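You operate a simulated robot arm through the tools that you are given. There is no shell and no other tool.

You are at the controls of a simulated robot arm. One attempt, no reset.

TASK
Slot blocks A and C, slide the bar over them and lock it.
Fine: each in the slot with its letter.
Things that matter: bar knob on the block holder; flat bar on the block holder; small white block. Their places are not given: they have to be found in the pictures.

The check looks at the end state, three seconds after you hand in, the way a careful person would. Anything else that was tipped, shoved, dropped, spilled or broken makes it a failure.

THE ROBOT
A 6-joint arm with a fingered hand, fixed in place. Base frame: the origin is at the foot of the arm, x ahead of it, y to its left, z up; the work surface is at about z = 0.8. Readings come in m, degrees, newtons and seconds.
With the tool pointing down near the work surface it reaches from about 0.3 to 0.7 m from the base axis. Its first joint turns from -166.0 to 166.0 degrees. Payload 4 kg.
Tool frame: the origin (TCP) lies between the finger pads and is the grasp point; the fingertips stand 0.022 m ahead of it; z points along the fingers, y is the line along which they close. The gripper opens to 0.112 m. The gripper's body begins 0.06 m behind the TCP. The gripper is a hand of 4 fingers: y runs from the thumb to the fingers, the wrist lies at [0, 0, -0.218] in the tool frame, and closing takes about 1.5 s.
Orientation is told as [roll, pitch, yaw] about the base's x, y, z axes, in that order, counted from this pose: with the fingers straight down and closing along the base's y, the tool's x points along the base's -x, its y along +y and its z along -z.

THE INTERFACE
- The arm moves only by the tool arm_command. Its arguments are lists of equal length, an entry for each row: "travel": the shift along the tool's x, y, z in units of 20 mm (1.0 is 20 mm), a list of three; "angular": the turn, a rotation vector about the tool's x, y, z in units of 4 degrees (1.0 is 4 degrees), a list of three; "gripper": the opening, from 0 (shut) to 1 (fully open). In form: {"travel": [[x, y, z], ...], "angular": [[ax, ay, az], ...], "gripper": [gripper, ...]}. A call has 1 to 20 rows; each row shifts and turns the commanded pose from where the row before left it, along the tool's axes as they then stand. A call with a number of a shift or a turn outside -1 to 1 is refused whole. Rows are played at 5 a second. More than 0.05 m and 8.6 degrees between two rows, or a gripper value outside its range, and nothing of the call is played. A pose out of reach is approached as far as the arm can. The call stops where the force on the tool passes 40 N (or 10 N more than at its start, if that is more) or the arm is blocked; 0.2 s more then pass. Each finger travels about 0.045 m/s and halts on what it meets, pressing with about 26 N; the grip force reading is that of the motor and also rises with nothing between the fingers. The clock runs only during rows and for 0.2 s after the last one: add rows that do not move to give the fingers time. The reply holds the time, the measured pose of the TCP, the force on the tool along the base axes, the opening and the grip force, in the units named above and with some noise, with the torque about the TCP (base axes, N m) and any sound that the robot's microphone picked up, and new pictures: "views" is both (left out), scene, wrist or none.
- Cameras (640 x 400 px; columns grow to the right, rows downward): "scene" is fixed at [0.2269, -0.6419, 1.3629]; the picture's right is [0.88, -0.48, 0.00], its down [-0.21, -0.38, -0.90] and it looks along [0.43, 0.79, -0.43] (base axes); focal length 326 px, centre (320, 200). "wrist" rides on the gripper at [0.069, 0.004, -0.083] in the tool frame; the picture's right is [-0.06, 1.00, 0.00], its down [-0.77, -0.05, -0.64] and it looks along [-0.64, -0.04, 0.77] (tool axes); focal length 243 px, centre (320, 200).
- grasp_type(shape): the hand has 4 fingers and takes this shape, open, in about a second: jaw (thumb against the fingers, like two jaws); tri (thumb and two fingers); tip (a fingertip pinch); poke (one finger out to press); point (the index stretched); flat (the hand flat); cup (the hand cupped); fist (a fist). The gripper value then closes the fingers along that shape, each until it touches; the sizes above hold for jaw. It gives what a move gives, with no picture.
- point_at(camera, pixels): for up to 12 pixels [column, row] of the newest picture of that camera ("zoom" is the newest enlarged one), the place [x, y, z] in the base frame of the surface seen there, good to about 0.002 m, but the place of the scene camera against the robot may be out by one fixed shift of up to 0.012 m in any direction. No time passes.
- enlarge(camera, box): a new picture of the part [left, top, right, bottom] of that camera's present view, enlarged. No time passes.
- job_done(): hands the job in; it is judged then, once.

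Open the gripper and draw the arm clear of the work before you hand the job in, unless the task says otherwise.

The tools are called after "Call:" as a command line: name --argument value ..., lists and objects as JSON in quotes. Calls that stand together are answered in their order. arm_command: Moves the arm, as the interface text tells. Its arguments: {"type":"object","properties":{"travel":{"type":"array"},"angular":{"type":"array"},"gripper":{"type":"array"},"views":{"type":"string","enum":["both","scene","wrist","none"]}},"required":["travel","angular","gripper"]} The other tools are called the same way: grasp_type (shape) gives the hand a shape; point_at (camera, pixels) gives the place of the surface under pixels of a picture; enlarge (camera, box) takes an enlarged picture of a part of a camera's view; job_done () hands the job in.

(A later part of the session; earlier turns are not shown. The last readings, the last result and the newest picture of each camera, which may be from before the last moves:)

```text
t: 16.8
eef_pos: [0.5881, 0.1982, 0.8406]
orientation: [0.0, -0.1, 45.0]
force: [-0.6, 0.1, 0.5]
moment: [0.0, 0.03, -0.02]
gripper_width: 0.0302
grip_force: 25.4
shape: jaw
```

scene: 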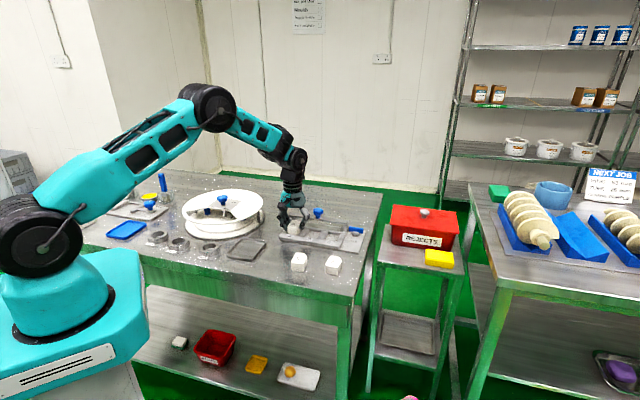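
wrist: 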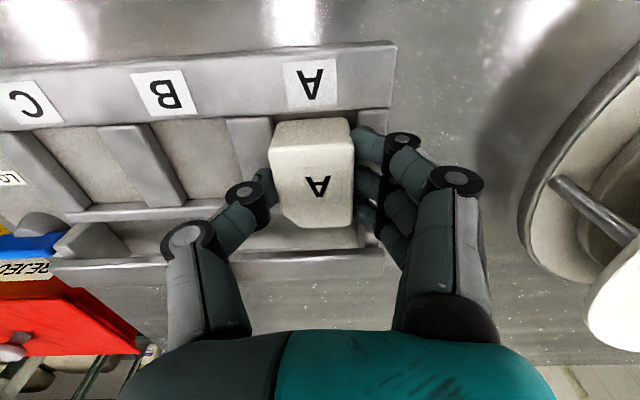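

Block bottom should be within about 1 mm of the floor. One more millimetre down, then check.

Call:
arm_command --travel '[[0, 0, 0.03], [0, 0, 0.03], [0, 0, 0]]' --angular '[[0, 0, 0], [0, 0, 0], [0, 0, 0]]' --gripper '[0, 0, 0]' --views "wrist"

```text
t: 17.6
eef_pos: [0.5866, 0.1995, 0.8399]
orientation: [0.0, -0.1, 45.1]
force: [0.7, 0.9, 6.8]
moment: [0.04, 0.06, 0.02]
gripper_width: 0.0304
grip_force: 26.1
shape: jaw
```

wrist: 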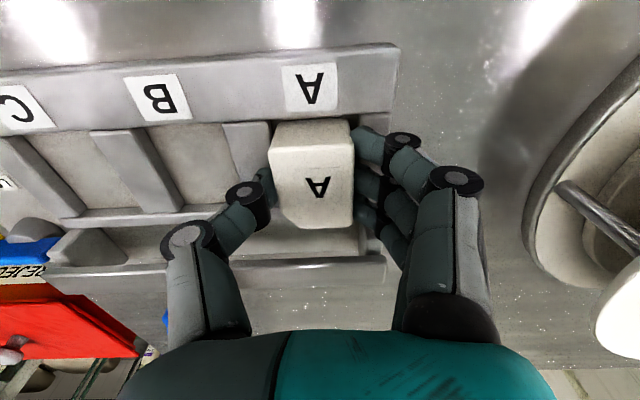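

Contact with 6.8 N upward: the block rests on the slot floor. I open the gripper to about 0.06 and wait.

Call:
arm_command --travel '[[0, 0, 0], [0, 0, 0], [0, 0, 0], [0, 0, 0], [0, 0, 0]]' --angular '[[0, 0, 0], [0, 0, 0], [0, 0, 0], [0, 0, 0], [0, 0, 0]]' --gripper '[0.35, 0.45, 0.55, 0.55, 0.55]' --views "wrist"

```text
t: 18.8
eef_pos: [0.5868, 0.1995, 0.8387]
orientation: [0.1, 0.0, 45.1]
force: [-0.5, -0.5, -0.5]
moment: [0.01, 0.01, 0.01]
gripper_width: 0.0608
grip_force: 0.2
shape: jaw
```

wrist: 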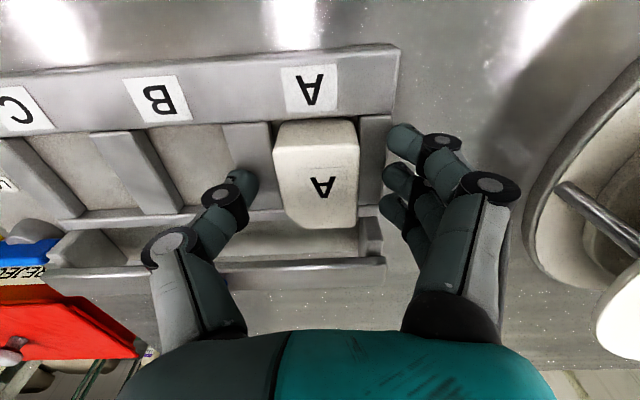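

Block A sits in slot A at (316,170) and the fingers are clear of it. I lift straight up by 0.07 m.

Call:
arm_command --travel '[[0, 0, -0.3], [0, 0, -0.8], [0, 0, -0.8], [0, 0, -0.8], [0, 0, -0.8], [0, 0, -0.5]]' --angular '[[0, 0, 0], [0, 0, 0], [0, 0, 0], [0, 0, 0], [0, 0, 0], [0, 0, 0]]' --gripper '[0.55, 0.55, 0.55, 0.55, 0.55, 0.55]' --views "both"

```text
t: 20.2
eef_pos: [0.5863, 0.1989, 0.9195]
orientation: [-0.1, 0.0, 45.0]
force: [-0.3, 0.0, 0.9]
moment: [-0.01, -0.03, 0.01]
gripper_width: 0.0608
grip_force: 0.0
shape: jaw
```

scene: 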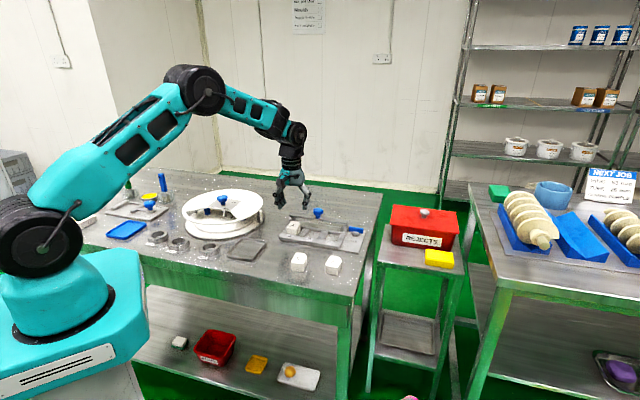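
wrist: 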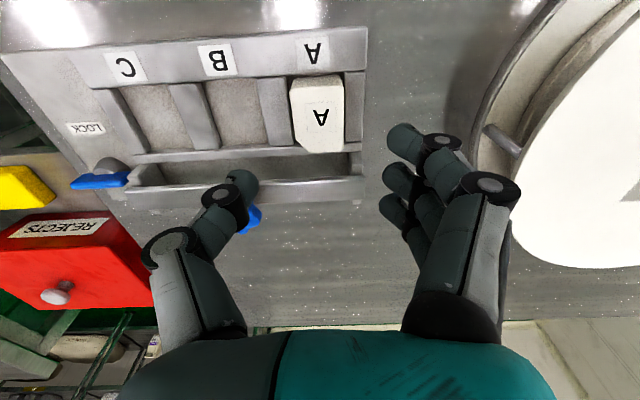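

Block A remained in place. I check its top height and outline in the enlarged wrist view.

Call:
enlarge --camera "wrist" --box '[240, 40, 390, 200]'

Call:
point_at --camera "wrist" --pixels '[[293, 95], [341, 91], [342, 148], [310, 150], [320, 118], [300, 125], [343, 120], [322, 72]]'

```text
2.50 times, centred on (315, 120) of wrist
```

zoom: 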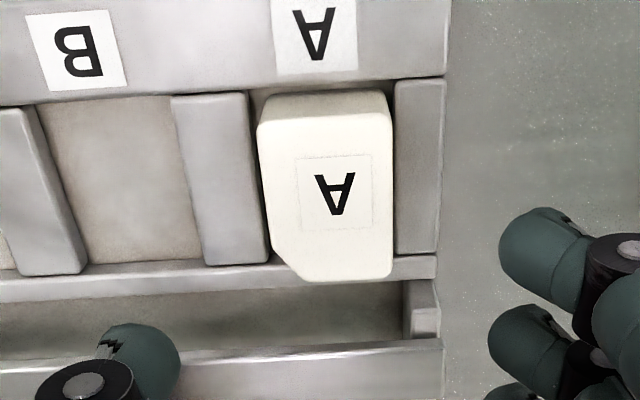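

```text
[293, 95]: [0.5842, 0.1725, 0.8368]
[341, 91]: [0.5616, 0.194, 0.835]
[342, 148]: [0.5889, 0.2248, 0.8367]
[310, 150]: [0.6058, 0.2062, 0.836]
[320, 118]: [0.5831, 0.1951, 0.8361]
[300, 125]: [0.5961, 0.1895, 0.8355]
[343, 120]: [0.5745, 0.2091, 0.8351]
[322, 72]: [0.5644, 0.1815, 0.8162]
```

Block A's top is level at z≈0.836 and centred in its slot. Now I move over block C at (0.528,0.034), turning to yaw 47.5°.

Call:
arm_command --travel '[[0.789, -0.3795, 0], [0.789, -0.3795, 0], [0.789, -0.3795, 0], [0.789, -0.3795, 0], [0.789, -0.3795, 0], [0.789, -0.3795, 0], [0.789, -0.3795, 0], [0.789, -0.3795, 0], [0.789, -0.3795, 0], [0.789, -0.3795, 0], [0, 0, 0.5], [0, 0, 0.5], [0, 0, 0]]' --angular '[[0, 0, 0], [0, 0, 0], [0, 0, 0], [0, 0, 0], [0, 0, 0], [0, 0, 0], [0, 0, 0], [0, 0, 0], [0, 0, 0], [0, 0, 0], [0, 0, -0.3], [0, 0, -0.325], [0, 0, 0]]' --gripper '[0.58, 0.58, 0.58, 0.58, 0.58, 0.58, 0.58, 0.58, 0.58, 0.58, 0.58, 0.58, 0.58]' --views "both"

```text
t: 23.0
eef_pos: [0.5297, 0.0351, 0.898]
orientation: [0.0, 0.0, 47.5]
force: [0.3, 0.6, 0.0]
moment: [0.0, 0.0, 0.0]
gripper_width: 0.0641
grip_force: 0.1
shape: jaw
```

scene: 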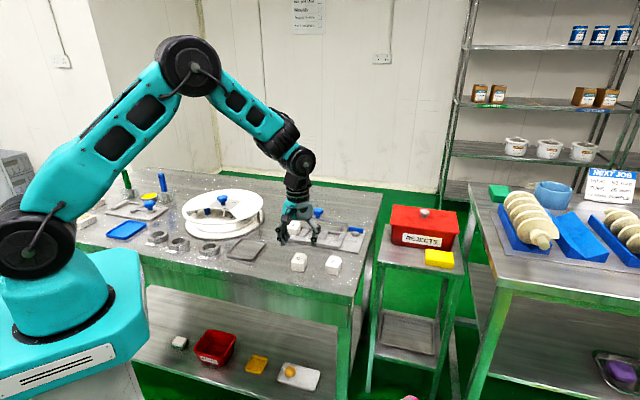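
wrist: 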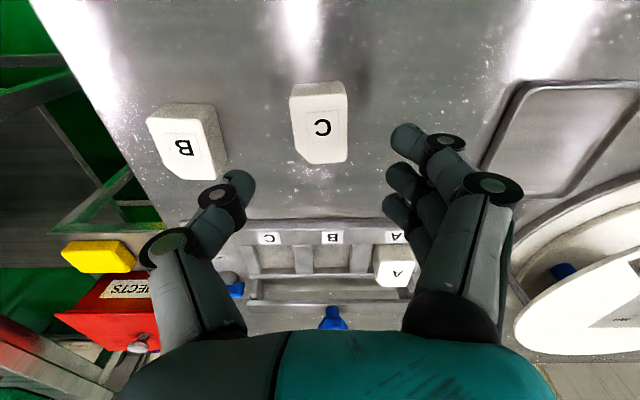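

Block C is at (320,122), under the hand. I enlarge to measure its outline relative to the tool.

Call:
enlarge --camera "wrist" --box '[250, 65, 400, 185]'

Call:
point_at --camera "wrist" --pixels '[[291, 98], [344, 95], [346, 159], [315, 161], [299, 148], [322, 126], [293, 120], [345, 115], [294, 130], [345, 135], [218, 150], [165, 178]]'

```text
3.33 times, centred on (325, 125) of wrist
```

zoom: 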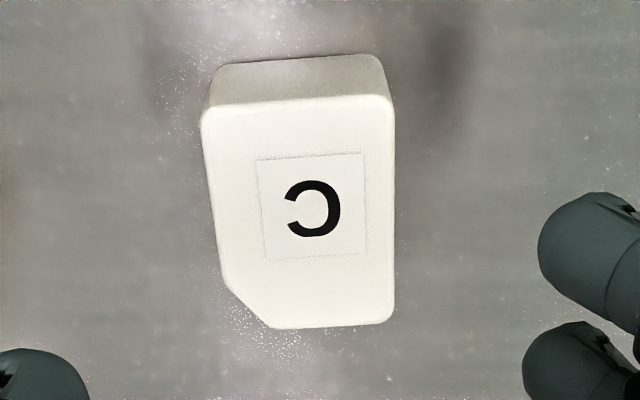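

```text
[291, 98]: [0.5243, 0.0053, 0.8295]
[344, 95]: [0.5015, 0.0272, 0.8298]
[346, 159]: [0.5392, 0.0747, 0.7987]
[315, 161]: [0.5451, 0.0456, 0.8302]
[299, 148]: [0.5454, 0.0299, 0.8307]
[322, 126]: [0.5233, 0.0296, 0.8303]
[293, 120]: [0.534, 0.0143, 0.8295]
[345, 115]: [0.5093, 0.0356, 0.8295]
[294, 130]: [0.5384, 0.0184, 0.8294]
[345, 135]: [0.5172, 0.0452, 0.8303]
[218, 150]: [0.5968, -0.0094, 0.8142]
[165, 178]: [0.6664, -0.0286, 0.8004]
```

C's centre is 3.5 mm toward the front and 0.8 mm off in tool y. I correct that and descend to TCP z≈0.835.

Call:
arm_command --travel '[[0.175, -0.04, 0.3], [0, 0, 0.65], [0, 0, 0.65], [0, 0, 0.65], [0, 0, 0.6], [0, 0, 0.3], [0, 0, 0]]' --angular '[[0, 0, 0], [0, 0, 0], [0, 0, 0], [0, 0, 0], [0, 0, 0], [0, 0, 0], [0, 0, 0]]' --gripper '[0.58, 0.58, 0.58, 0.58, 0.58, 0.58, 0.58]' --views "wrist"

```text
t: 24.6
eef_pos: [0.5278, 0.0299, 0.8356]
orientation: [0.0, 0.0, 47.5]
force: [0.2, -0.1, 1.2]
moment: [0.01, -0.02, -0.01]
gripper_width: 0.0643
grip_force: 0.0
shape: jaw
```

wrist: 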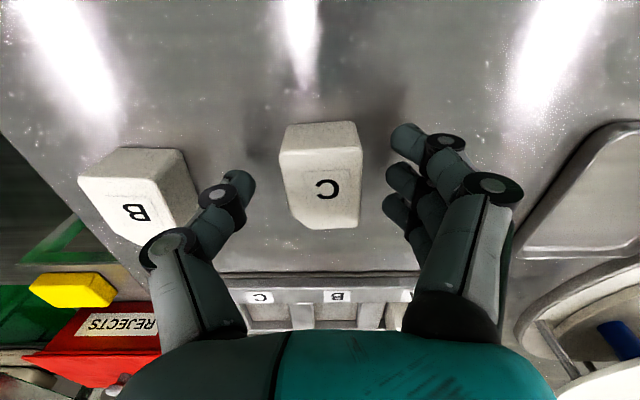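

Fingers straddle C at (322,175) with no contact. I close the gripper.

Call:
arm_command --travel '[[0, 0, 0], [0, 0, 0], [0, 0, 0], [0, 0, 0], [0, 0, 0], [0, 0, 0], [0, 0, 0]]' --angular '[[0, 0, 0], [0, 0, 0], [0, 0, 0], [0, 0, 0], [0, 0, 0], [0, 0, 0], [0, 0, 0]]' --gripper '[0.4, 0.3, 0.2, 0.1, 0, 0, 0]' --views "wrist"

```text
t: 26.2
eef_pos: [0.5277, 0.0299, 0.8365]
orientation: [0.0, 0.1, 47.5]
force: [0.0, 1.0, -0.4]
moment: [0.0, -0.03, 0.01]
gripper_width: 0.0301
grip_force: 25.7
shape: jaw
```

wrist: 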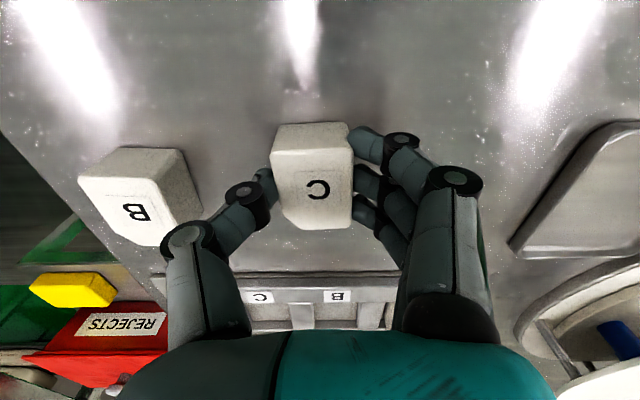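

C is gripped (0.0301, 25.7 N). I lift 0.07 m, turn back to yaw 45° and carry it towards slot C at about (0.677,0.108).

Call:
arm_command --travel '[[0, 0, -0.3], [0, 0, -0.8], [0, 0, -0.8], [0, 0, -0.8], [0, 0, -0.8], [0, 0, 0], [-0.8036, -0.2514, 0], [-0.8036, -0.2514, 0], [-0.8036, -0.2514, 0], [-0.8036, -0.2514, 0], [-0.8036, -0.2514, 0], [-0.8036, -0.2514, 0], [-0.8036, -0.2514, 0], [-0.8036, -0.2514, 0], [-0.8036, -0.2514, 0], [-0.8036, -0.2514, 0], [0, 0, 0], [0, 0, 0]]' --angular '[[0, 0, 0], [0, 0, 0], [0, 0, 0], [0, 0, 0], [0, 0, 0], [0, 0, 0.625], [0, 0, 0], [0, 0, 0], [0, 0, 0], [0, 0, 0], [0, 0, 0], [0, 0, 0], [0, 0, 0], [0, 0, 0], [0, 0, 0], [0, 0, 0], [0, 0, 0], [0, 0, 0]]' --gripper '[0, 0, 0, 0, 0, 0, 0, 0, 0, 0, 0, 0, 0, 0, 0, 0, 0, 0]' --views "both"

```text
t: 30.0
eef_pos: [0.6759, 0.1094, 0.9069]
orientation: [0.0, 0.0, 45.0]
force: [-0.8, 0.0, -1.1]
moment: [-0.01, -0.01, 0.01]
gripper_width: 0.0301
grip_force: 26.2
shape: jaw
```

scene: 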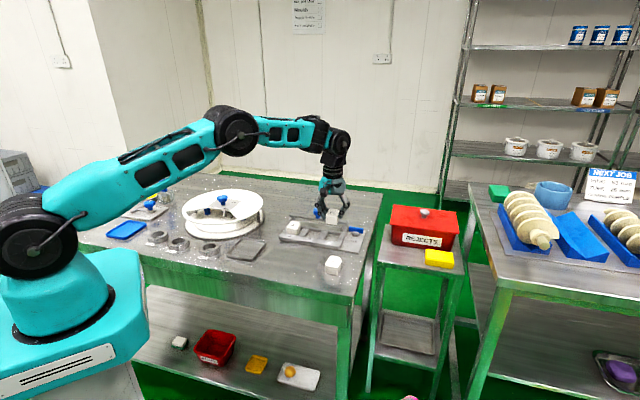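
wrist: 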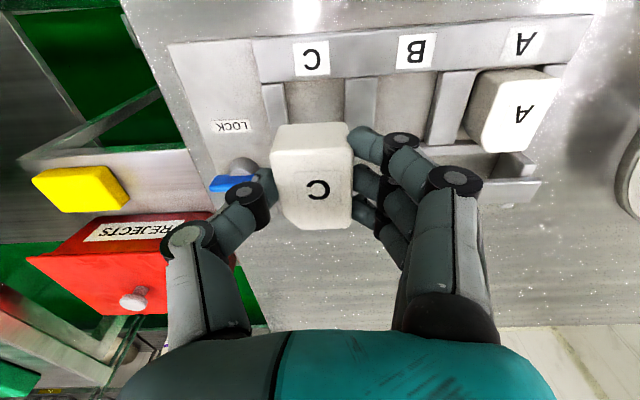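

Block C is above slot C. I enlarge and measure both block and slot edges here.

Call:
enlarge --camera "wrist" --box '[240, 60, 400, 240]'

Call:
point_at --camera "wrist" --pixels '[[275, 158], [350, 154], [351, 220], [300, 226], [330, 225], [280, 185], [352, 185], [281, 200], [352, 200], [305, 157], [316, 190], [280, 210]]'

```text
2.22 times, centred on (320, 150) of wrist
```

zoom: 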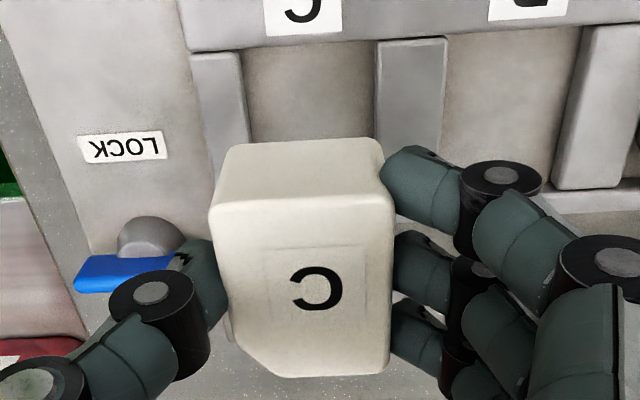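

```text
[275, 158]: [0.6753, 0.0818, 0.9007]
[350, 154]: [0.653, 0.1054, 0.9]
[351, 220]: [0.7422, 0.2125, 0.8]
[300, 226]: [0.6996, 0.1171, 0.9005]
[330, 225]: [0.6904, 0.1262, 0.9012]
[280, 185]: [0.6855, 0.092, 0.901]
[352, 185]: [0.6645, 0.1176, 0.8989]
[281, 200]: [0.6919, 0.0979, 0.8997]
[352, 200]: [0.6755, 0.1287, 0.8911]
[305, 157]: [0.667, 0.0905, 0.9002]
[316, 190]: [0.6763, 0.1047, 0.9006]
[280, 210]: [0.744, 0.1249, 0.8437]
```

Block C centre is at u=0.4033, v=0.5565 in holder axes. I probe slot C's edges in this zoom to confirm the target.

Call:
point_at --camera "zoom" --pixels '[[240, 90], [243, 90], [246, 90], [250, 90], [372, 90], [375, 90], [378, 90], [382, 90], [310, 38], [310, 41], [310, 44], [310, 48]]'

```text
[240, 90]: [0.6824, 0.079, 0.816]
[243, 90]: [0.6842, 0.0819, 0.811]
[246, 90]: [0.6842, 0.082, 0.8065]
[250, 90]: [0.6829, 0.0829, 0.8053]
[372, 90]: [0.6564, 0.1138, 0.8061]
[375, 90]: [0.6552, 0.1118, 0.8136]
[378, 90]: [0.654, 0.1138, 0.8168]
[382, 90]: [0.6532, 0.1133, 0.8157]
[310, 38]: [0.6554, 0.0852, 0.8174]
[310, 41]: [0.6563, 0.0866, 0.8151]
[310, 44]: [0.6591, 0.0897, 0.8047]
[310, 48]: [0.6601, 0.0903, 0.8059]
```

Slot C centre is u=0.4048, v=0.554, so I shift 1 mm / −2.5 mm and lower by 0.06 m.

Call:
arm_command --travel '[[0.125, -0.06, 0], [0, 0, 0.6], [0, 0, 0.6], [0, 0, 0.6], [0, 0, 0.6], [0, 0, 0.4], [0, 0, 0.2], [0, 0, 0]]' --angular '[[0, 0, 0], [0, 0, 0], [0, 0, 0], [0, 0, 0], [0, 0, 0], [0, 0, 0], [0, 0, 0], [0, 0, 0]]' --gripper '[0, 0, 0, 0, 0, 0, 0, 0]' --views "both"

```text
t: 31.8
eef_pos: [0.6772, 0.107, 0.846]
orientation: [-0.1, 0.0, 45.0]
force: [-1.2, -1.1, -0.4]
moment: [-0.05, 0.0, 0.01]
gripper_width: 0.0299
grip_force: 26.4
shape: jaw
```

scene: 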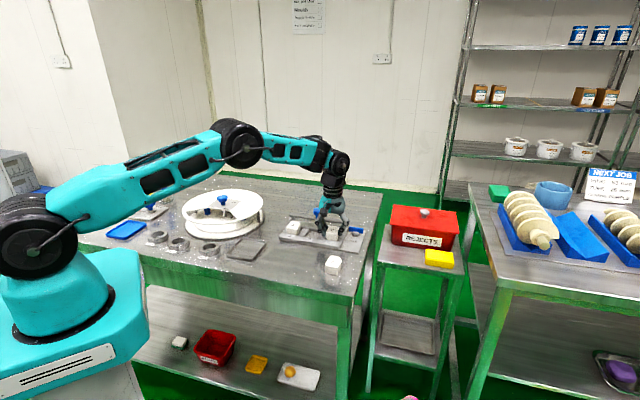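
wrist: 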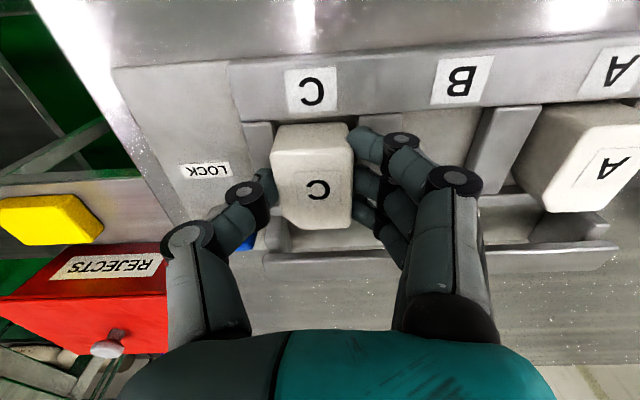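

Block C is at slot level with no contact force. I zoom to confirm it is in the slot, and lower in ~1 mm steps.

Call:
enlarge --camera "wrist" --box '[210, 90, 410, 250]'

Call:
enlarge --camera "scene" --box '[270, 180, 380, 260]'

```text
2.50 times, centred on (310, 170) of wrist
```

zoom: 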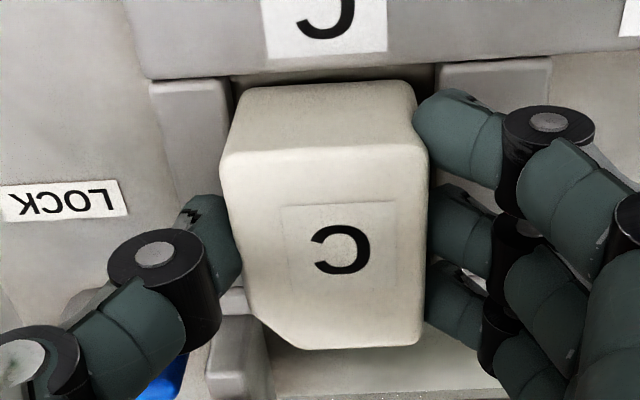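

```text
5.00 times, centred on (325, 220) of scene
```

zoom: 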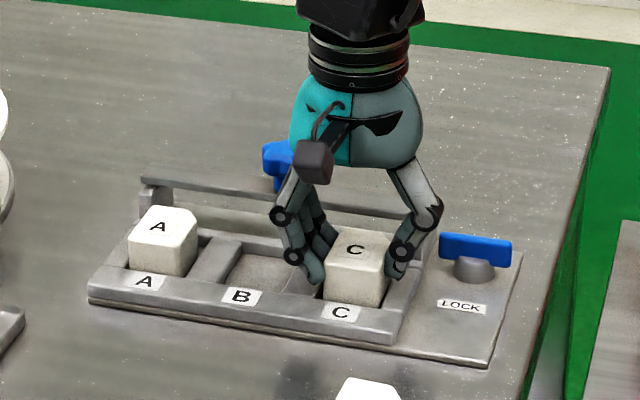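

Block C is inside the slot outline between the ribs. I lower in small steps until contact.

Call:
arm_command --travel '[[0, 0, 0.05], [0, 0, 0.05], [0, 0, 0.05], [0, 0, 0.05], [0, 0, 0]]' --angular '[[0, 0, 0], [0, 0, 0], [0, 0, 0], [0, 0, 0], [0, 0, 0]]' --gripper '[0, 0, 0, 0, 0]' --views "none"

```text
t: 33.0
eef_pos: [0.6755, 0.1055, 0.8422]
orientation: [0.1, 0.0, 45.0]
force: [0.2, 0.0, -0.9]
moment: [0.03, -0.01, 0.02]
gripper_width: 0.03
grip_force: 26.2
shape: jaw
```

No contact yet at z=0.842; two more half-millimetre steps.

Call:
arm_command --travel '[[0, 0, 0.03], [0, 0, 0.03], [0, 0, 0]]' --angular '[[0, 0, 0], [0, 0, 0], [0, 0, 0]]' --gripper '[0, 0, 0]' --views "none"

```text
t: 33.8
eef_pos: [0.675, 0.1072, 0.8423]
orientation: [-0.1, -0.1, 45.0]
force: [0.1, 0.0, 4.5]
moment: [-0.01, 0.03, 0.01]
gripper_width: 0.0302
grip_force: 26.1
shape: jaw
```

Contact (4.5 N up): block C rests on the floor of its slot. I open to about 0.058 and wait.

Call:
arm_command --travel '[[0, 0, 0], [0, 0, 0], [0, 0, 0], [0, 0, 0], [0, 0, 0]]' --angular '[[0, 0, 0], [0, 0, 0], [0, 0, 0], [0, 0, 0], [0, 0, 0]]' --gripper '[0.35, 0.45, 0.52, 0.52, 0.52]' --views "both"

```text
t: 35.0
eef_pos: [0.6757, 0.1059, 0.8422]
orientation: [0.0, 0.0, 45.0]
force: [-0.8, 0.7, 0.4]
moment: [0.03, 0.01, -0.01]
gripper_width: 0.0575
grip_force: 0.0
shape: jaw
```

scene: 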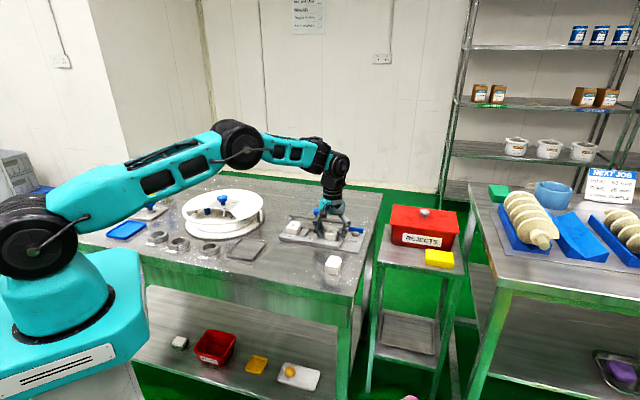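
wrist: 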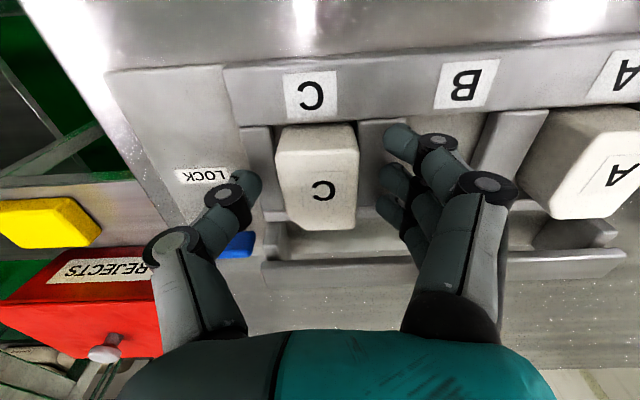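

Block C stands free in its slot at (316,180). I lift straight up by 0.09 m.

Call:
arm_command --travel '[[0, 0, -0.3], [0, 0, -0.8], [0, 0, -0.9], [0, 0, -0.9], [0, 0, -0.9], [0, 0, -0.7], [0, 0, 0]]' --angular '[[0, 0, 0], [0, 0, 0], [0, 0, 0], [0, 0, 0], [0, 0, 0], [0, 0, 0], [0, 0, 0]]' --gripper '[0.52, 0.52, 0.52, 0.52, 0.52, 0.52, 0.52]' --views "both"

```text
t: 36.6
eef_pos: [0.6766, 0.1059, 0.9278]
orientation: [0.0, 0.1, 45.0]
force: [-0.2, -0.8, 0.6]
moment: [0.02, 0.02, 0.0]
gripper_width: 0.0577
grip_force: 0.1
shape: jaw
```

scene: 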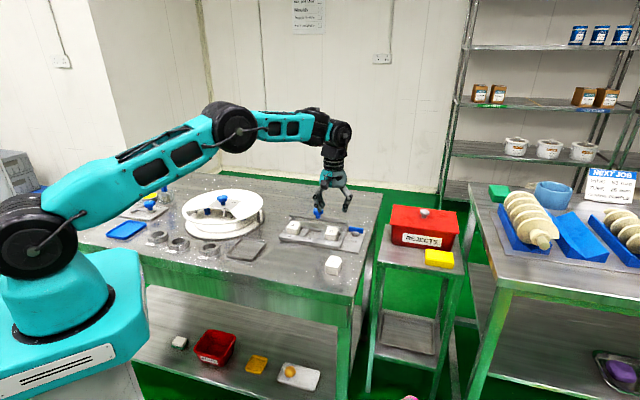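
wrist: 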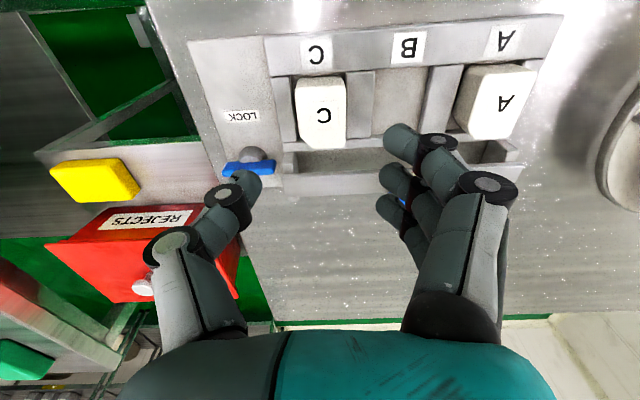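

Both blocks are in their slots. I zoom in on C and the lock lever and measure C's top and the lever.

Call:
enlarge --camera "wrist" --box '[185, 30, 365, 190]'

Call:
point_at --camera "wrist" --pixels '[[299, 97], [342, 95], [343, 145], [320, 147], [303, 130], [226, 168], [272, 167], [250, 166], [252, 152], [240, 158], [222, 172], [275, 172]]'

```text
2.50 times, centred on (275, 110) of wrist
```

zoom: 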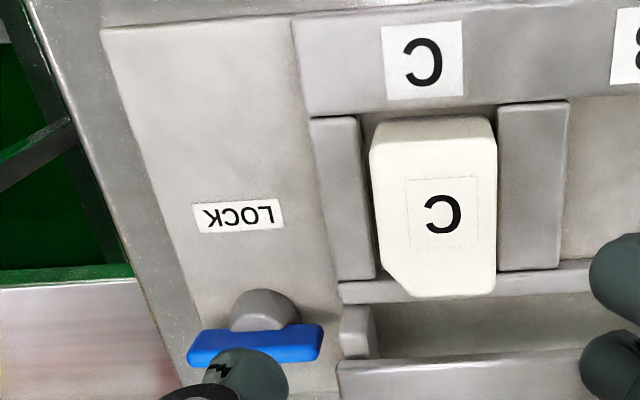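

```text
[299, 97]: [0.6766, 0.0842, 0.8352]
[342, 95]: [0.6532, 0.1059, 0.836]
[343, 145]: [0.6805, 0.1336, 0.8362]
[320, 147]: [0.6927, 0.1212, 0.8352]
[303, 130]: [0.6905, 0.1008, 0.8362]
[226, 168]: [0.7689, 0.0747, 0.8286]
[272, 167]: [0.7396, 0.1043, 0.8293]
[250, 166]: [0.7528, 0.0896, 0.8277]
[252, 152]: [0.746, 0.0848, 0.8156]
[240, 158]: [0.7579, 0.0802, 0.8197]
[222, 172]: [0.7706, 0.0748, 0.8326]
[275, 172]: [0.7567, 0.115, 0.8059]
```

C is level at z≈0.836 and centred. Next the bar: I move sideways (towards the A side) and slightly up to see the blue knob between the fingers.

Call:
arm_command --travel '[[0, 0, -0.6], [0, 0.68, -0.5], [0, 0.68, 0], [0, 0.68, 0], [0, 0.68, 0], [-0.1, 0.68, 0], [0, 0, 0]]' --angular '[[0, 0, 0], [0, 0, 0], [0, 0, 0], [0, 0, 0], [0, 0, 0], [0, 0, 0], [0, 0, 0]]' --gripper '[0.55, 0.55, 0.55, 0.55, 0.55, 0.55, 0.55]' --views "both"

```text
t: 38.2
eef_pos: [0.6278, 0.1565, 0.9512]
orientation: [0.0, 0.0, 44.9]
force: [-0.3, 0.9, -0.3]
moment: [0.0, 0.0, -0.03]
gripper_width: 0.061
grip_force: 0.1
shape: jaw
```

scene: 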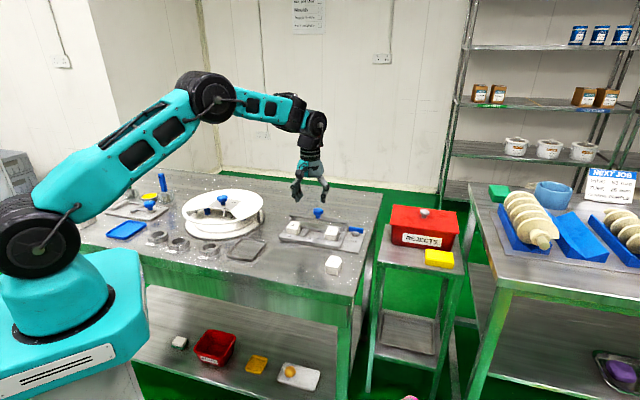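
wrist: 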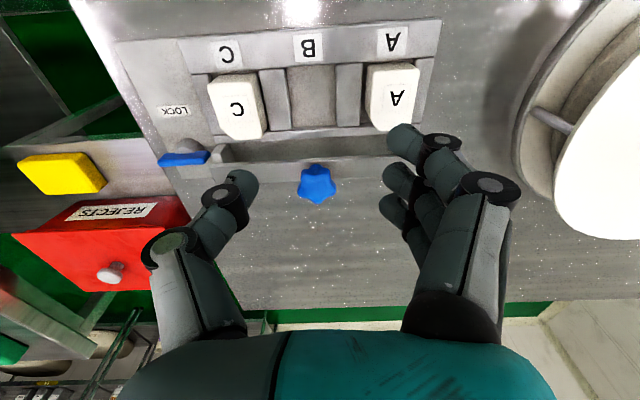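

The knob is clearly visible at (316,184). I enlarge it and measure its outline, along with the bar's edges.

Call:
enlarge --camera "wrist" --box '[256, 140, 376, 220]'

Call:
point_at --camera "wrist" --pixels '[[317, 184], [303, 180], [330, 179], [306, 196], [325, 197], [316, 170], [316, 163], [316, 190], [280, 162], [280, 170], [280, 178], [360, 160]]'

```text
5.00 times, centred on (316, 180) of wrist
```

zoom: 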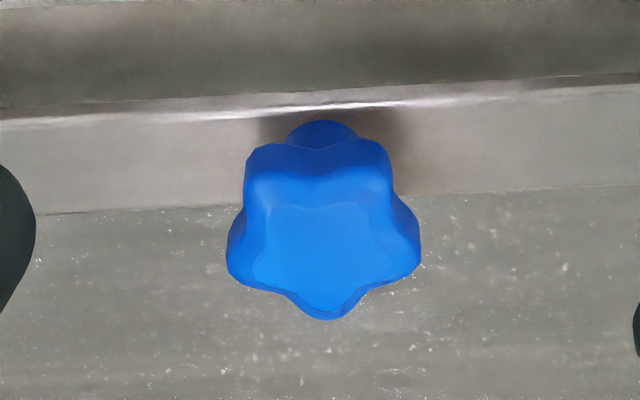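

```text
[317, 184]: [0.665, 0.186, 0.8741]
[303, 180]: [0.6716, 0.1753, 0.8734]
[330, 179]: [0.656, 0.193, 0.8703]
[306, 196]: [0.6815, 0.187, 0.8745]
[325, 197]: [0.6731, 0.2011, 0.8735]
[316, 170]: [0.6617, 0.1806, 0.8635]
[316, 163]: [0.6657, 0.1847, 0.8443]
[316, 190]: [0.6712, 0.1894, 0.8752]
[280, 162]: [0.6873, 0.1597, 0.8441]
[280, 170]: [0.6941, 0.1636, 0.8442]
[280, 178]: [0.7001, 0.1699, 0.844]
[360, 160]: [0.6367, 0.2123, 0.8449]
```

Knob centre ≈(0.669,0.188), top z≈0.875, about 0.03 m wide; the bar's top is at z≈0.844. I move above it and lower to TCP z≈0.874 so the fingertips stay ~8 mm over the bar.

Call:
arm_command --travel '[[-0.6475, -0.081, 0], [-0.6475, -0.081, 0], [-0.6475, -0.081, 0], [-0.6475, -0.081, 0], [0, 0, 0.5], [0, 0, 0.7], [0, 0, 0.8], [0, 0, 0.8], [0, 0, 0.7], [0, 0, 0.35], [0, 0, 0]]' --angular '[[0, 0, 0], [0, 0, 0], [0, 0, 0], [0, 0, 0], [0, 0, 0], [0, 0, 0], [0, 0, 0], [0, 0, 0], [0, 0, 0], [0, 0, 0], [0, 0, 0]]' --gripper '[0.6, 0.6, 0.6, 0.6, 0.6, 0.6, 0.6, 0.6, 0.6, 0.6, 0.6]' --views "both"

```text
t: 40.6
eef_pos: [0.6708, 0.1877, 0.8744]
orientation: [-0.1, 0.0, 45.0]
force: [-0.8, -0.2, 1.3]
moment: [-0.03, -0.02, -0.03]
gripper_width: 0.0669
grip_force: 0.1
shape: jaw
```

scene: 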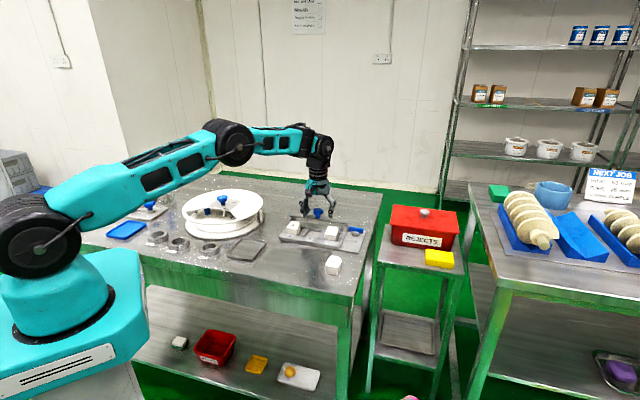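
wrist: 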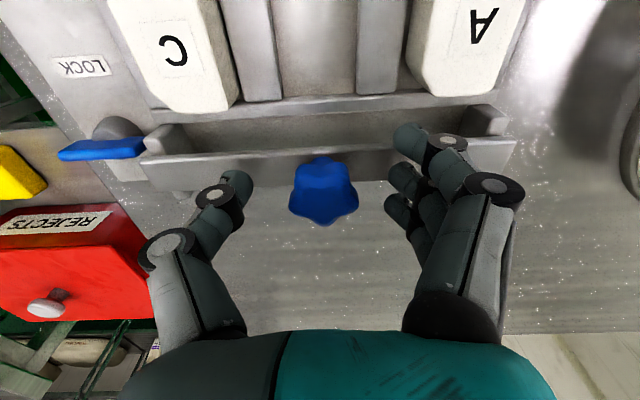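

The knob sits at (323,200), right at the grasp point. I close the gripper on it.

Call:
arm_command --travel '[[0, 0, 0], [0, 0, 0], [0, 0, 0], [0, 0, 0], [0, 0, 0], [0, 0, 0], [0, 0, 0]]' --angular '[[0, 0, 0], [0, 0, 0], [0, 0, 0], [0, 0, 0], [0, 0, 0], [0, 0, 0], [0, 0, 0]]' --gripper '[0.4, 0.3, 0.2, 0.1, 0, 0, 0]' --views "wrist"

```text
t: 42.2
eef_pos: [0.6719, 0.1863, 0.8755]
orientation: [-0.1, 0.0, 45.0]
force: [4.3, -4.7, -1.5]
moment: [-0.04, -0.03, 0.01]
gripper_width: 0.0156
grip_force: 25.8
shape: jaw
```

wrist: 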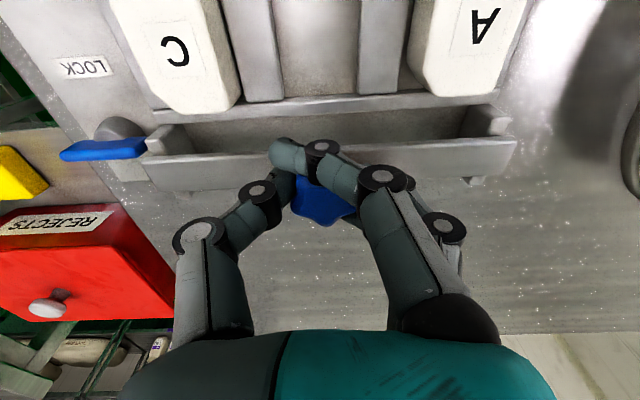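

The fingers wrap the knob (one in front, middle pressing it). I pull towards the front (tool +x) by 15 mm in small steps and watch the force.

Call:
arm_command --travel '[[0.15, 0, 0], [0.2, 0, 0], [0.2, 0, 0], [0.2, 0, 0], [0, 0, 0]]' --angular '[[0, 0, 0], [0, 0, 0], [0, 0, 0], [0, 0, 0], [0, 0, 0]]' --gripper '[0, 0, 0, 0, 0]' --views "both"

```text
t: 43.4
eef_pos: [0.661, 0.1758, 0.8743]
orientation: [0.1, 0.0, 45.1]
force: [6.8, -6.4, -5.7]
moment: [-0.08, -0.06, 0.0]
gripper_width: 0.0153
grip_force: 25.9
shape: jaw
```

scene: 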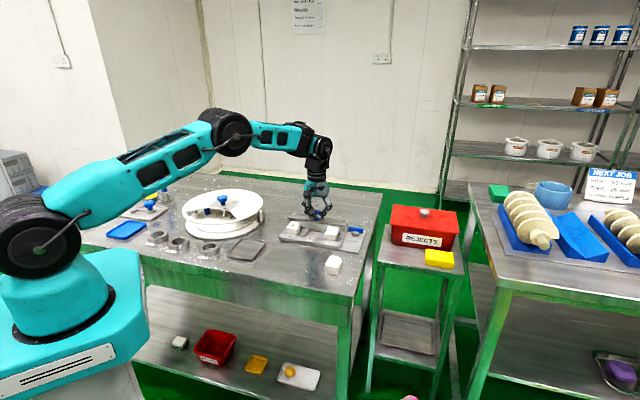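
wrist: 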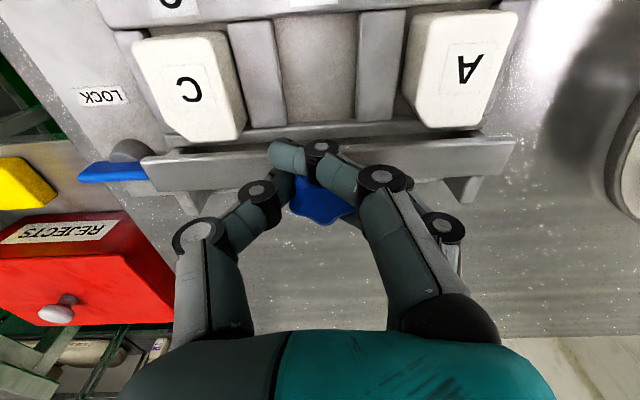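

The bar follows the hand (its front edge is now about at the blocks' rear). I zoom to verify that it clears the top of blocks A and C before continuing.

Call:
enlarge --camera "scene" --box '[270, 190, 380, 260]'

Call:
enlarge --camera "wrist" --box '[70, 60, 530, 230]'

```text
5.71 times, centred on (325, 225) of scene
```

zoom: 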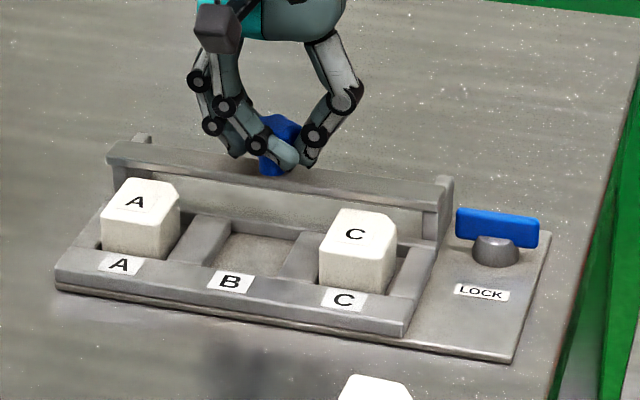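

```text
1.39 times, centred on (300, 145) of wrist
```

zoom: 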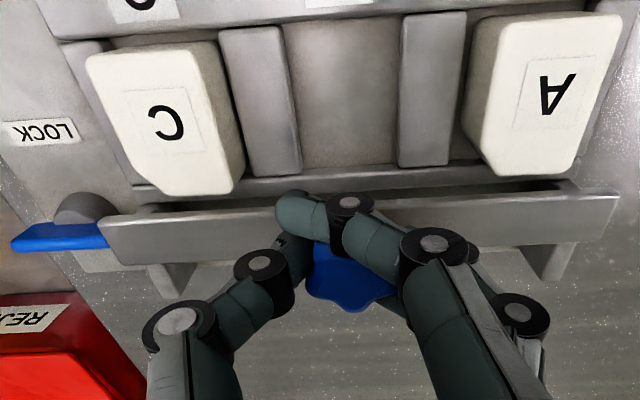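

The bar clears the block tops and slides off its rear posts. I continue pulling 20 mm more in 4–5 mm steps.

Call:
arm_command --travel '[[0.25, 0, 0], [0.25, 0, 0], [0.25, 0, 0], [0.25, 0, 0], [0, 0, 0]]' --angular '[[0, 0, 0], [0, 0, 0], [0, 0, 0], [0, 0, 0], [0, 0, 0]]' --gripper '[0, 0, 0, 0, 0]' --views "both"

```text
t: 44.6
eef_pos: [0.6454, 0.1639, 0.8755]
orientation: [0.0, 0.0, 45.2]
force: [10.3, -2.0, -14.2]
moment: [-0.04, -0.05, -0.02]
gripper_width: 0.0151
grip_force: 26.6
shape: jaw
```

scene: 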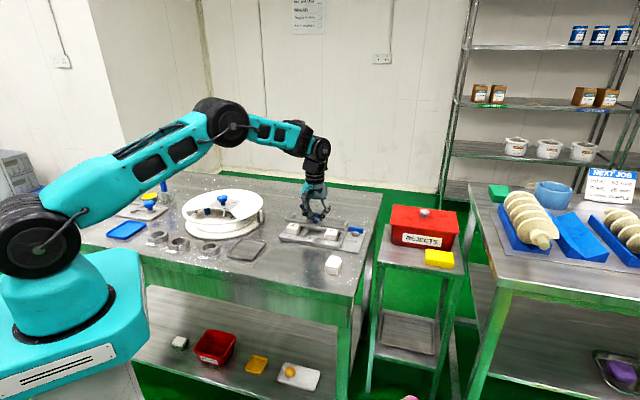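
wrist: 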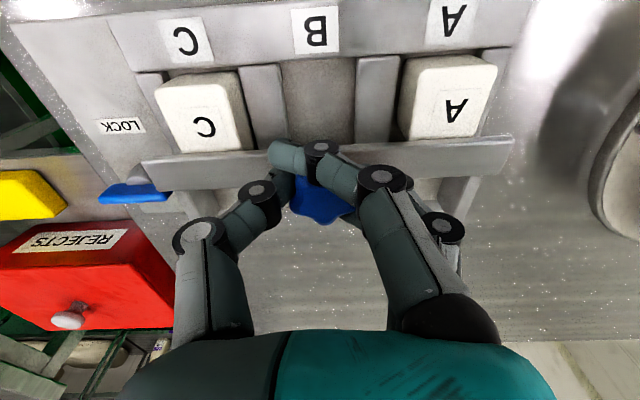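

The bar is moving over the blocks (now at rows 140-185 in the wrist view); force on the tool is 14 N downward, so I ease 1 mm lower while continuing 10 mm more.

Call:
arm_command --travel '[[0, 0, 0.06], [0.17, 0, 0], [0.17, 0, 0], [0.17, 0, 0], [0, 0, 0]]' --angular '[[0, 0, 0], [0, 0, 0], [0, 0, 0], [0, 0, 0], [0, 0, 0]]' --gripper '[0, 0, 0, 0, 0]' --views "both"

```text
t: 45.5
eef_pos: [0.644, 0.161, 0.876]
orientation: [-0.4, -0.8, 45.4]
force: [16.7, 9.3, -11.8]
moment: [0.14, -0.19, -0.05]
gripper_width: 0.0144
grip_force: 26.3
shape: jaw
stopped in row 4: the force on the tool passed its limit at 43 N (the readings are from after the stop); the commanded pose is now the measured one
```

scene: 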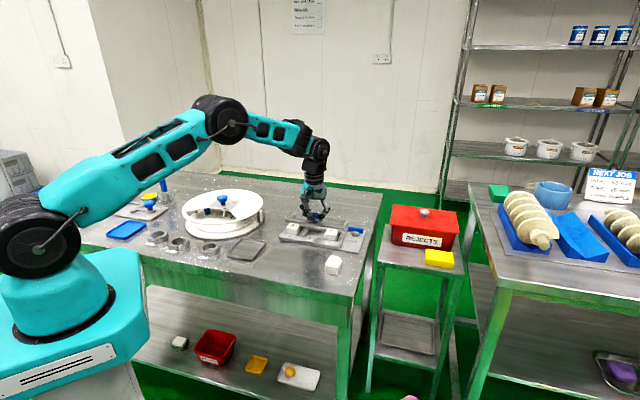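
wrist: 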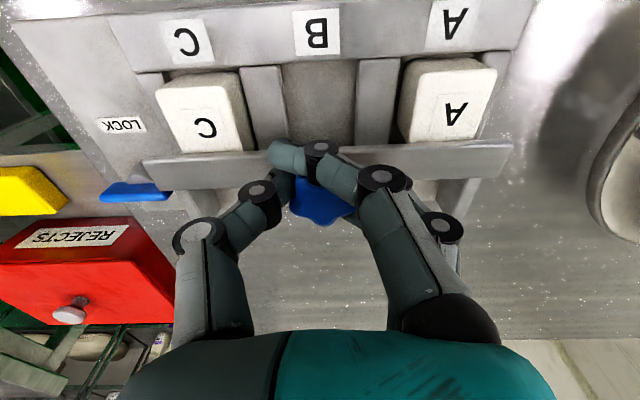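

The pull was stopped by 43 N resistance after about 36 mm of travel. I zoom to see whether the bar has met a stop or the blocks.

Call:
enlarge --camera "scene" --box '[270, 200, 380, 260]'

Call:
enlarge --camera "wrist" --box '[90, 40, 270, 230]'

Call:
enlarge --camera "wrist" --box '[360, 40, 530, 230]'

```text
5.82 times, centred on (325, 230) of scene
```

zoom: 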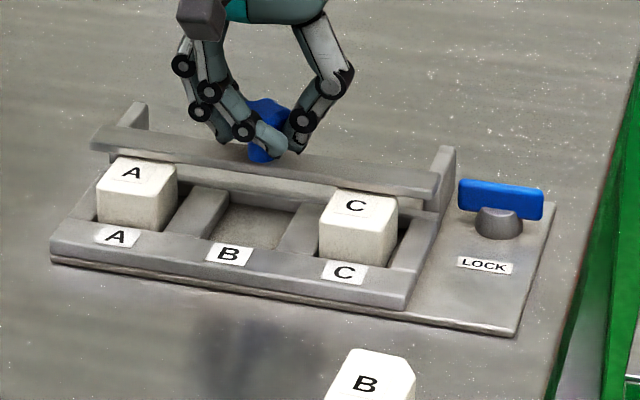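

```text
2.11 times, centred on (180, 135) of wrist
```

zoom: 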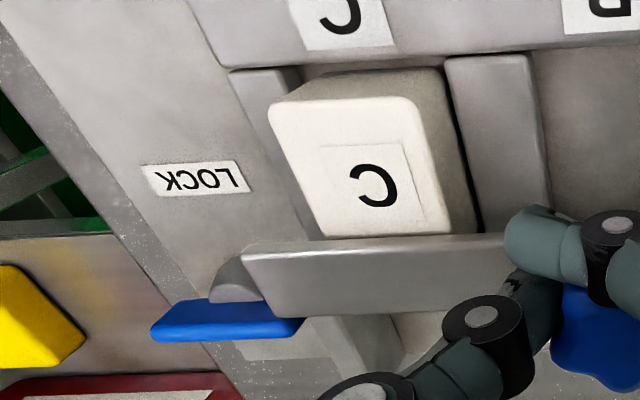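

```text
2.11 times, centred on (445, 135) of wrist
```

zoom: 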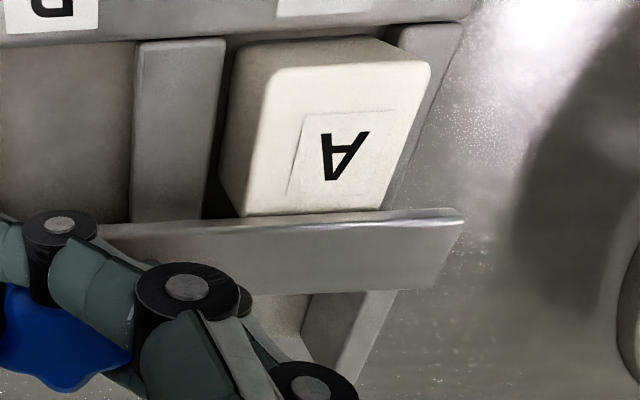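

I measure the bar's edge, the block tops and whether the blocks moved, in the last zoom and wrist picture.

Call:
point_at --camera "zoom" --pixels '[[300, 214], [300, 222], [300, 235], [300, 260], [300, 285], [320, 205], [330, 120], [430, 66], [270, 70], [260, 210], [455, 215], [340, 320]]'

Call:
point_at --camera "wrist" --pixels '[[157, 90], [217, 87], [185, 148], [225, 146], [200, 115], [170, 155], [170, 165], [170, 180], [180, 187], [190, 200], [150, 165], [165, 190]]'

```text
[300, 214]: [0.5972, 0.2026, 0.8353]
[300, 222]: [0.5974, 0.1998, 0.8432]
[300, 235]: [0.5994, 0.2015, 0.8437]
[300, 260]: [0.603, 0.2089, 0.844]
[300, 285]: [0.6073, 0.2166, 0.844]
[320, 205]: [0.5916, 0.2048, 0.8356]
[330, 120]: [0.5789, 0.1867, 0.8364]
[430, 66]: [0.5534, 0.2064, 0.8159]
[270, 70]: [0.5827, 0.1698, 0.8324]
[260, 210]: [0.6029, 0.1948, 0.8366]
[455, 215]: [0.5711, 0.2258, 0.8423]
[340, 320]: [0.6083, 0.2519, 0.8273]
```

```text
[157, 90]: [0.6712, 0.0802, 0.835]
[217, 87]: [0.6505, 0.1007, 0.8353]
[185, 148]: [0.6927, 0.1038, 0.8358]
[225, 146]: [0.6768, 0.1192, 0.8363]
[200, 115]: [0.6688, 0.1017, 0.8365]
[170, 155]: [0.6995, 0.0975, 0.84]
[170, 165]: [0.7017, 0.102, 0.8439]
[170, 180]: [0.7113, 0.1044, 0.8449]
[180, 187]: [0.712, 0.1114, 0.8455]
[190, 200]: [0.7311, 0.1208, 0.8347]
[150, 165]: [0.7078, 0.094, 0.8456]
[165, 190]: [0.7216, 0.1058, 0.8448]
```

Block C's front edge now reads v≈0.531 against 0.537 before, so the blocks may have been dragged. I enlarge the fronts of both blocks to measure accurately.

Call:
enlarge --camera "wrist" --box '[140, 50, 270, 170]'

```text
3.33 times, centred on (205, 110) of wrist
```

zoom: 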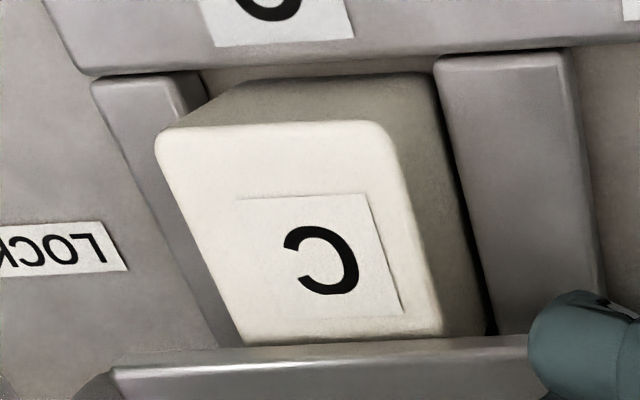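

Call:
point_at --camera "zoom" --pixels '[[180, 132], [270, 127], [370, 125], [270, 118], [270, 100], [270, 85], [270, 70], [270, 60], [330, 330], [330, 345], [330, 355], [330, 375]]'

```text
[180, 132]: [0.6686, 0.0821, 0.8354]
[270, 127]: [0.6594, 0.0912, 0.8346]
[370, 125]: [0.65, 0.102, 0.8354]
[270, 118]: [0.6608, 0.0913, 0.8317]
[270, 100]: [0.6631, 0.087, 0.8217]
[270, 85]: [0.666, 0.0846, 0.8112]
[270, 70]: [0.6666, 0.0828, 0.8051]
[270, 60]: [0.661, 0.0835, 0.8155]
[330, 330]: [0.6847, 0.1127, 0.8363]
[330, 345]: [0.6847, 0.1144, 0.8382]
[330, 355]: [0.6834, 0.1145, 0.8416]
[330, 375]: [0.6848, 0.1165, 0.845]
```

The gap between bar bottom (≈0.838) and block tops (0.836) shows the bar runs over the blocks, with C's front face at v≈0.531, still within its slot. I take a still reading of the forces after the stop.

Call:
arm_command --travel '[[0, 0, 0], [0, 0, 0]]' --angular '[[0, 0, 0], [0, 0, 0]]' --gripper '[0, 0]' --views "none"

```text
t: 46.1
eef_pos: [0.6436, 0.1614, 0.875]
orientation: [-0.3, -0.7, 45.4]
force: [21.5, 12.9, -12.8]
moment: [0.19, -0.22, -0.11]
gripper_width: 0.0144
grip_force: 25.6
shape: jaw
```

There is still 25 N pushing back along +v, so the hand is loaded against a stiff stop. I relieve it by 2 mm, open the fingers and look at the bar.

Call:
arm_command --travel '[[-0.1, 0, 0], [0, 0, 0], [0, 0, 0], [0, 0, 0], [0, 0, 0]]' --angular '[[0, 0, 0], [0, 0, 0], [0, 0, 0], [0, 0, 0], [0, 0, 0]]' --gripper '[0, 0.2, 0.4, 0.55, 0.6]' --views "both"

```text
t: 47.3
eef_pos: [0.6433, 0.1627, 0.8776]
orientation: [-0.1, -0.7, 45.4]
force: [0.5, -0.1, 1.2]
moment: [-0.01, 0.02, -0.02]
gripper_width: 0.067
grip_force: 0.1
shape: jaw
```

scene: 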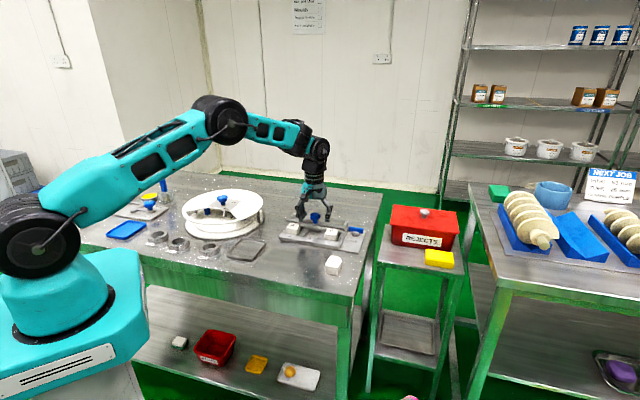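
wrist: 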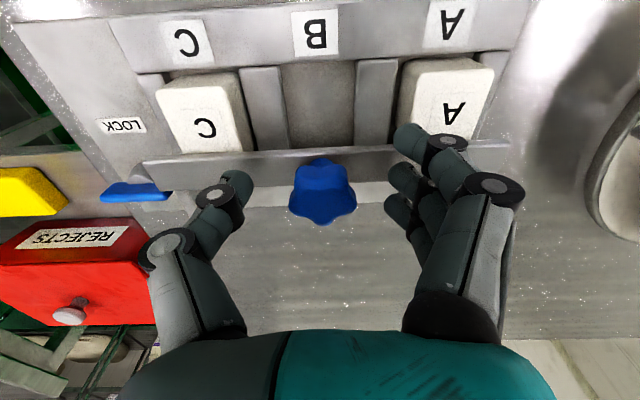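

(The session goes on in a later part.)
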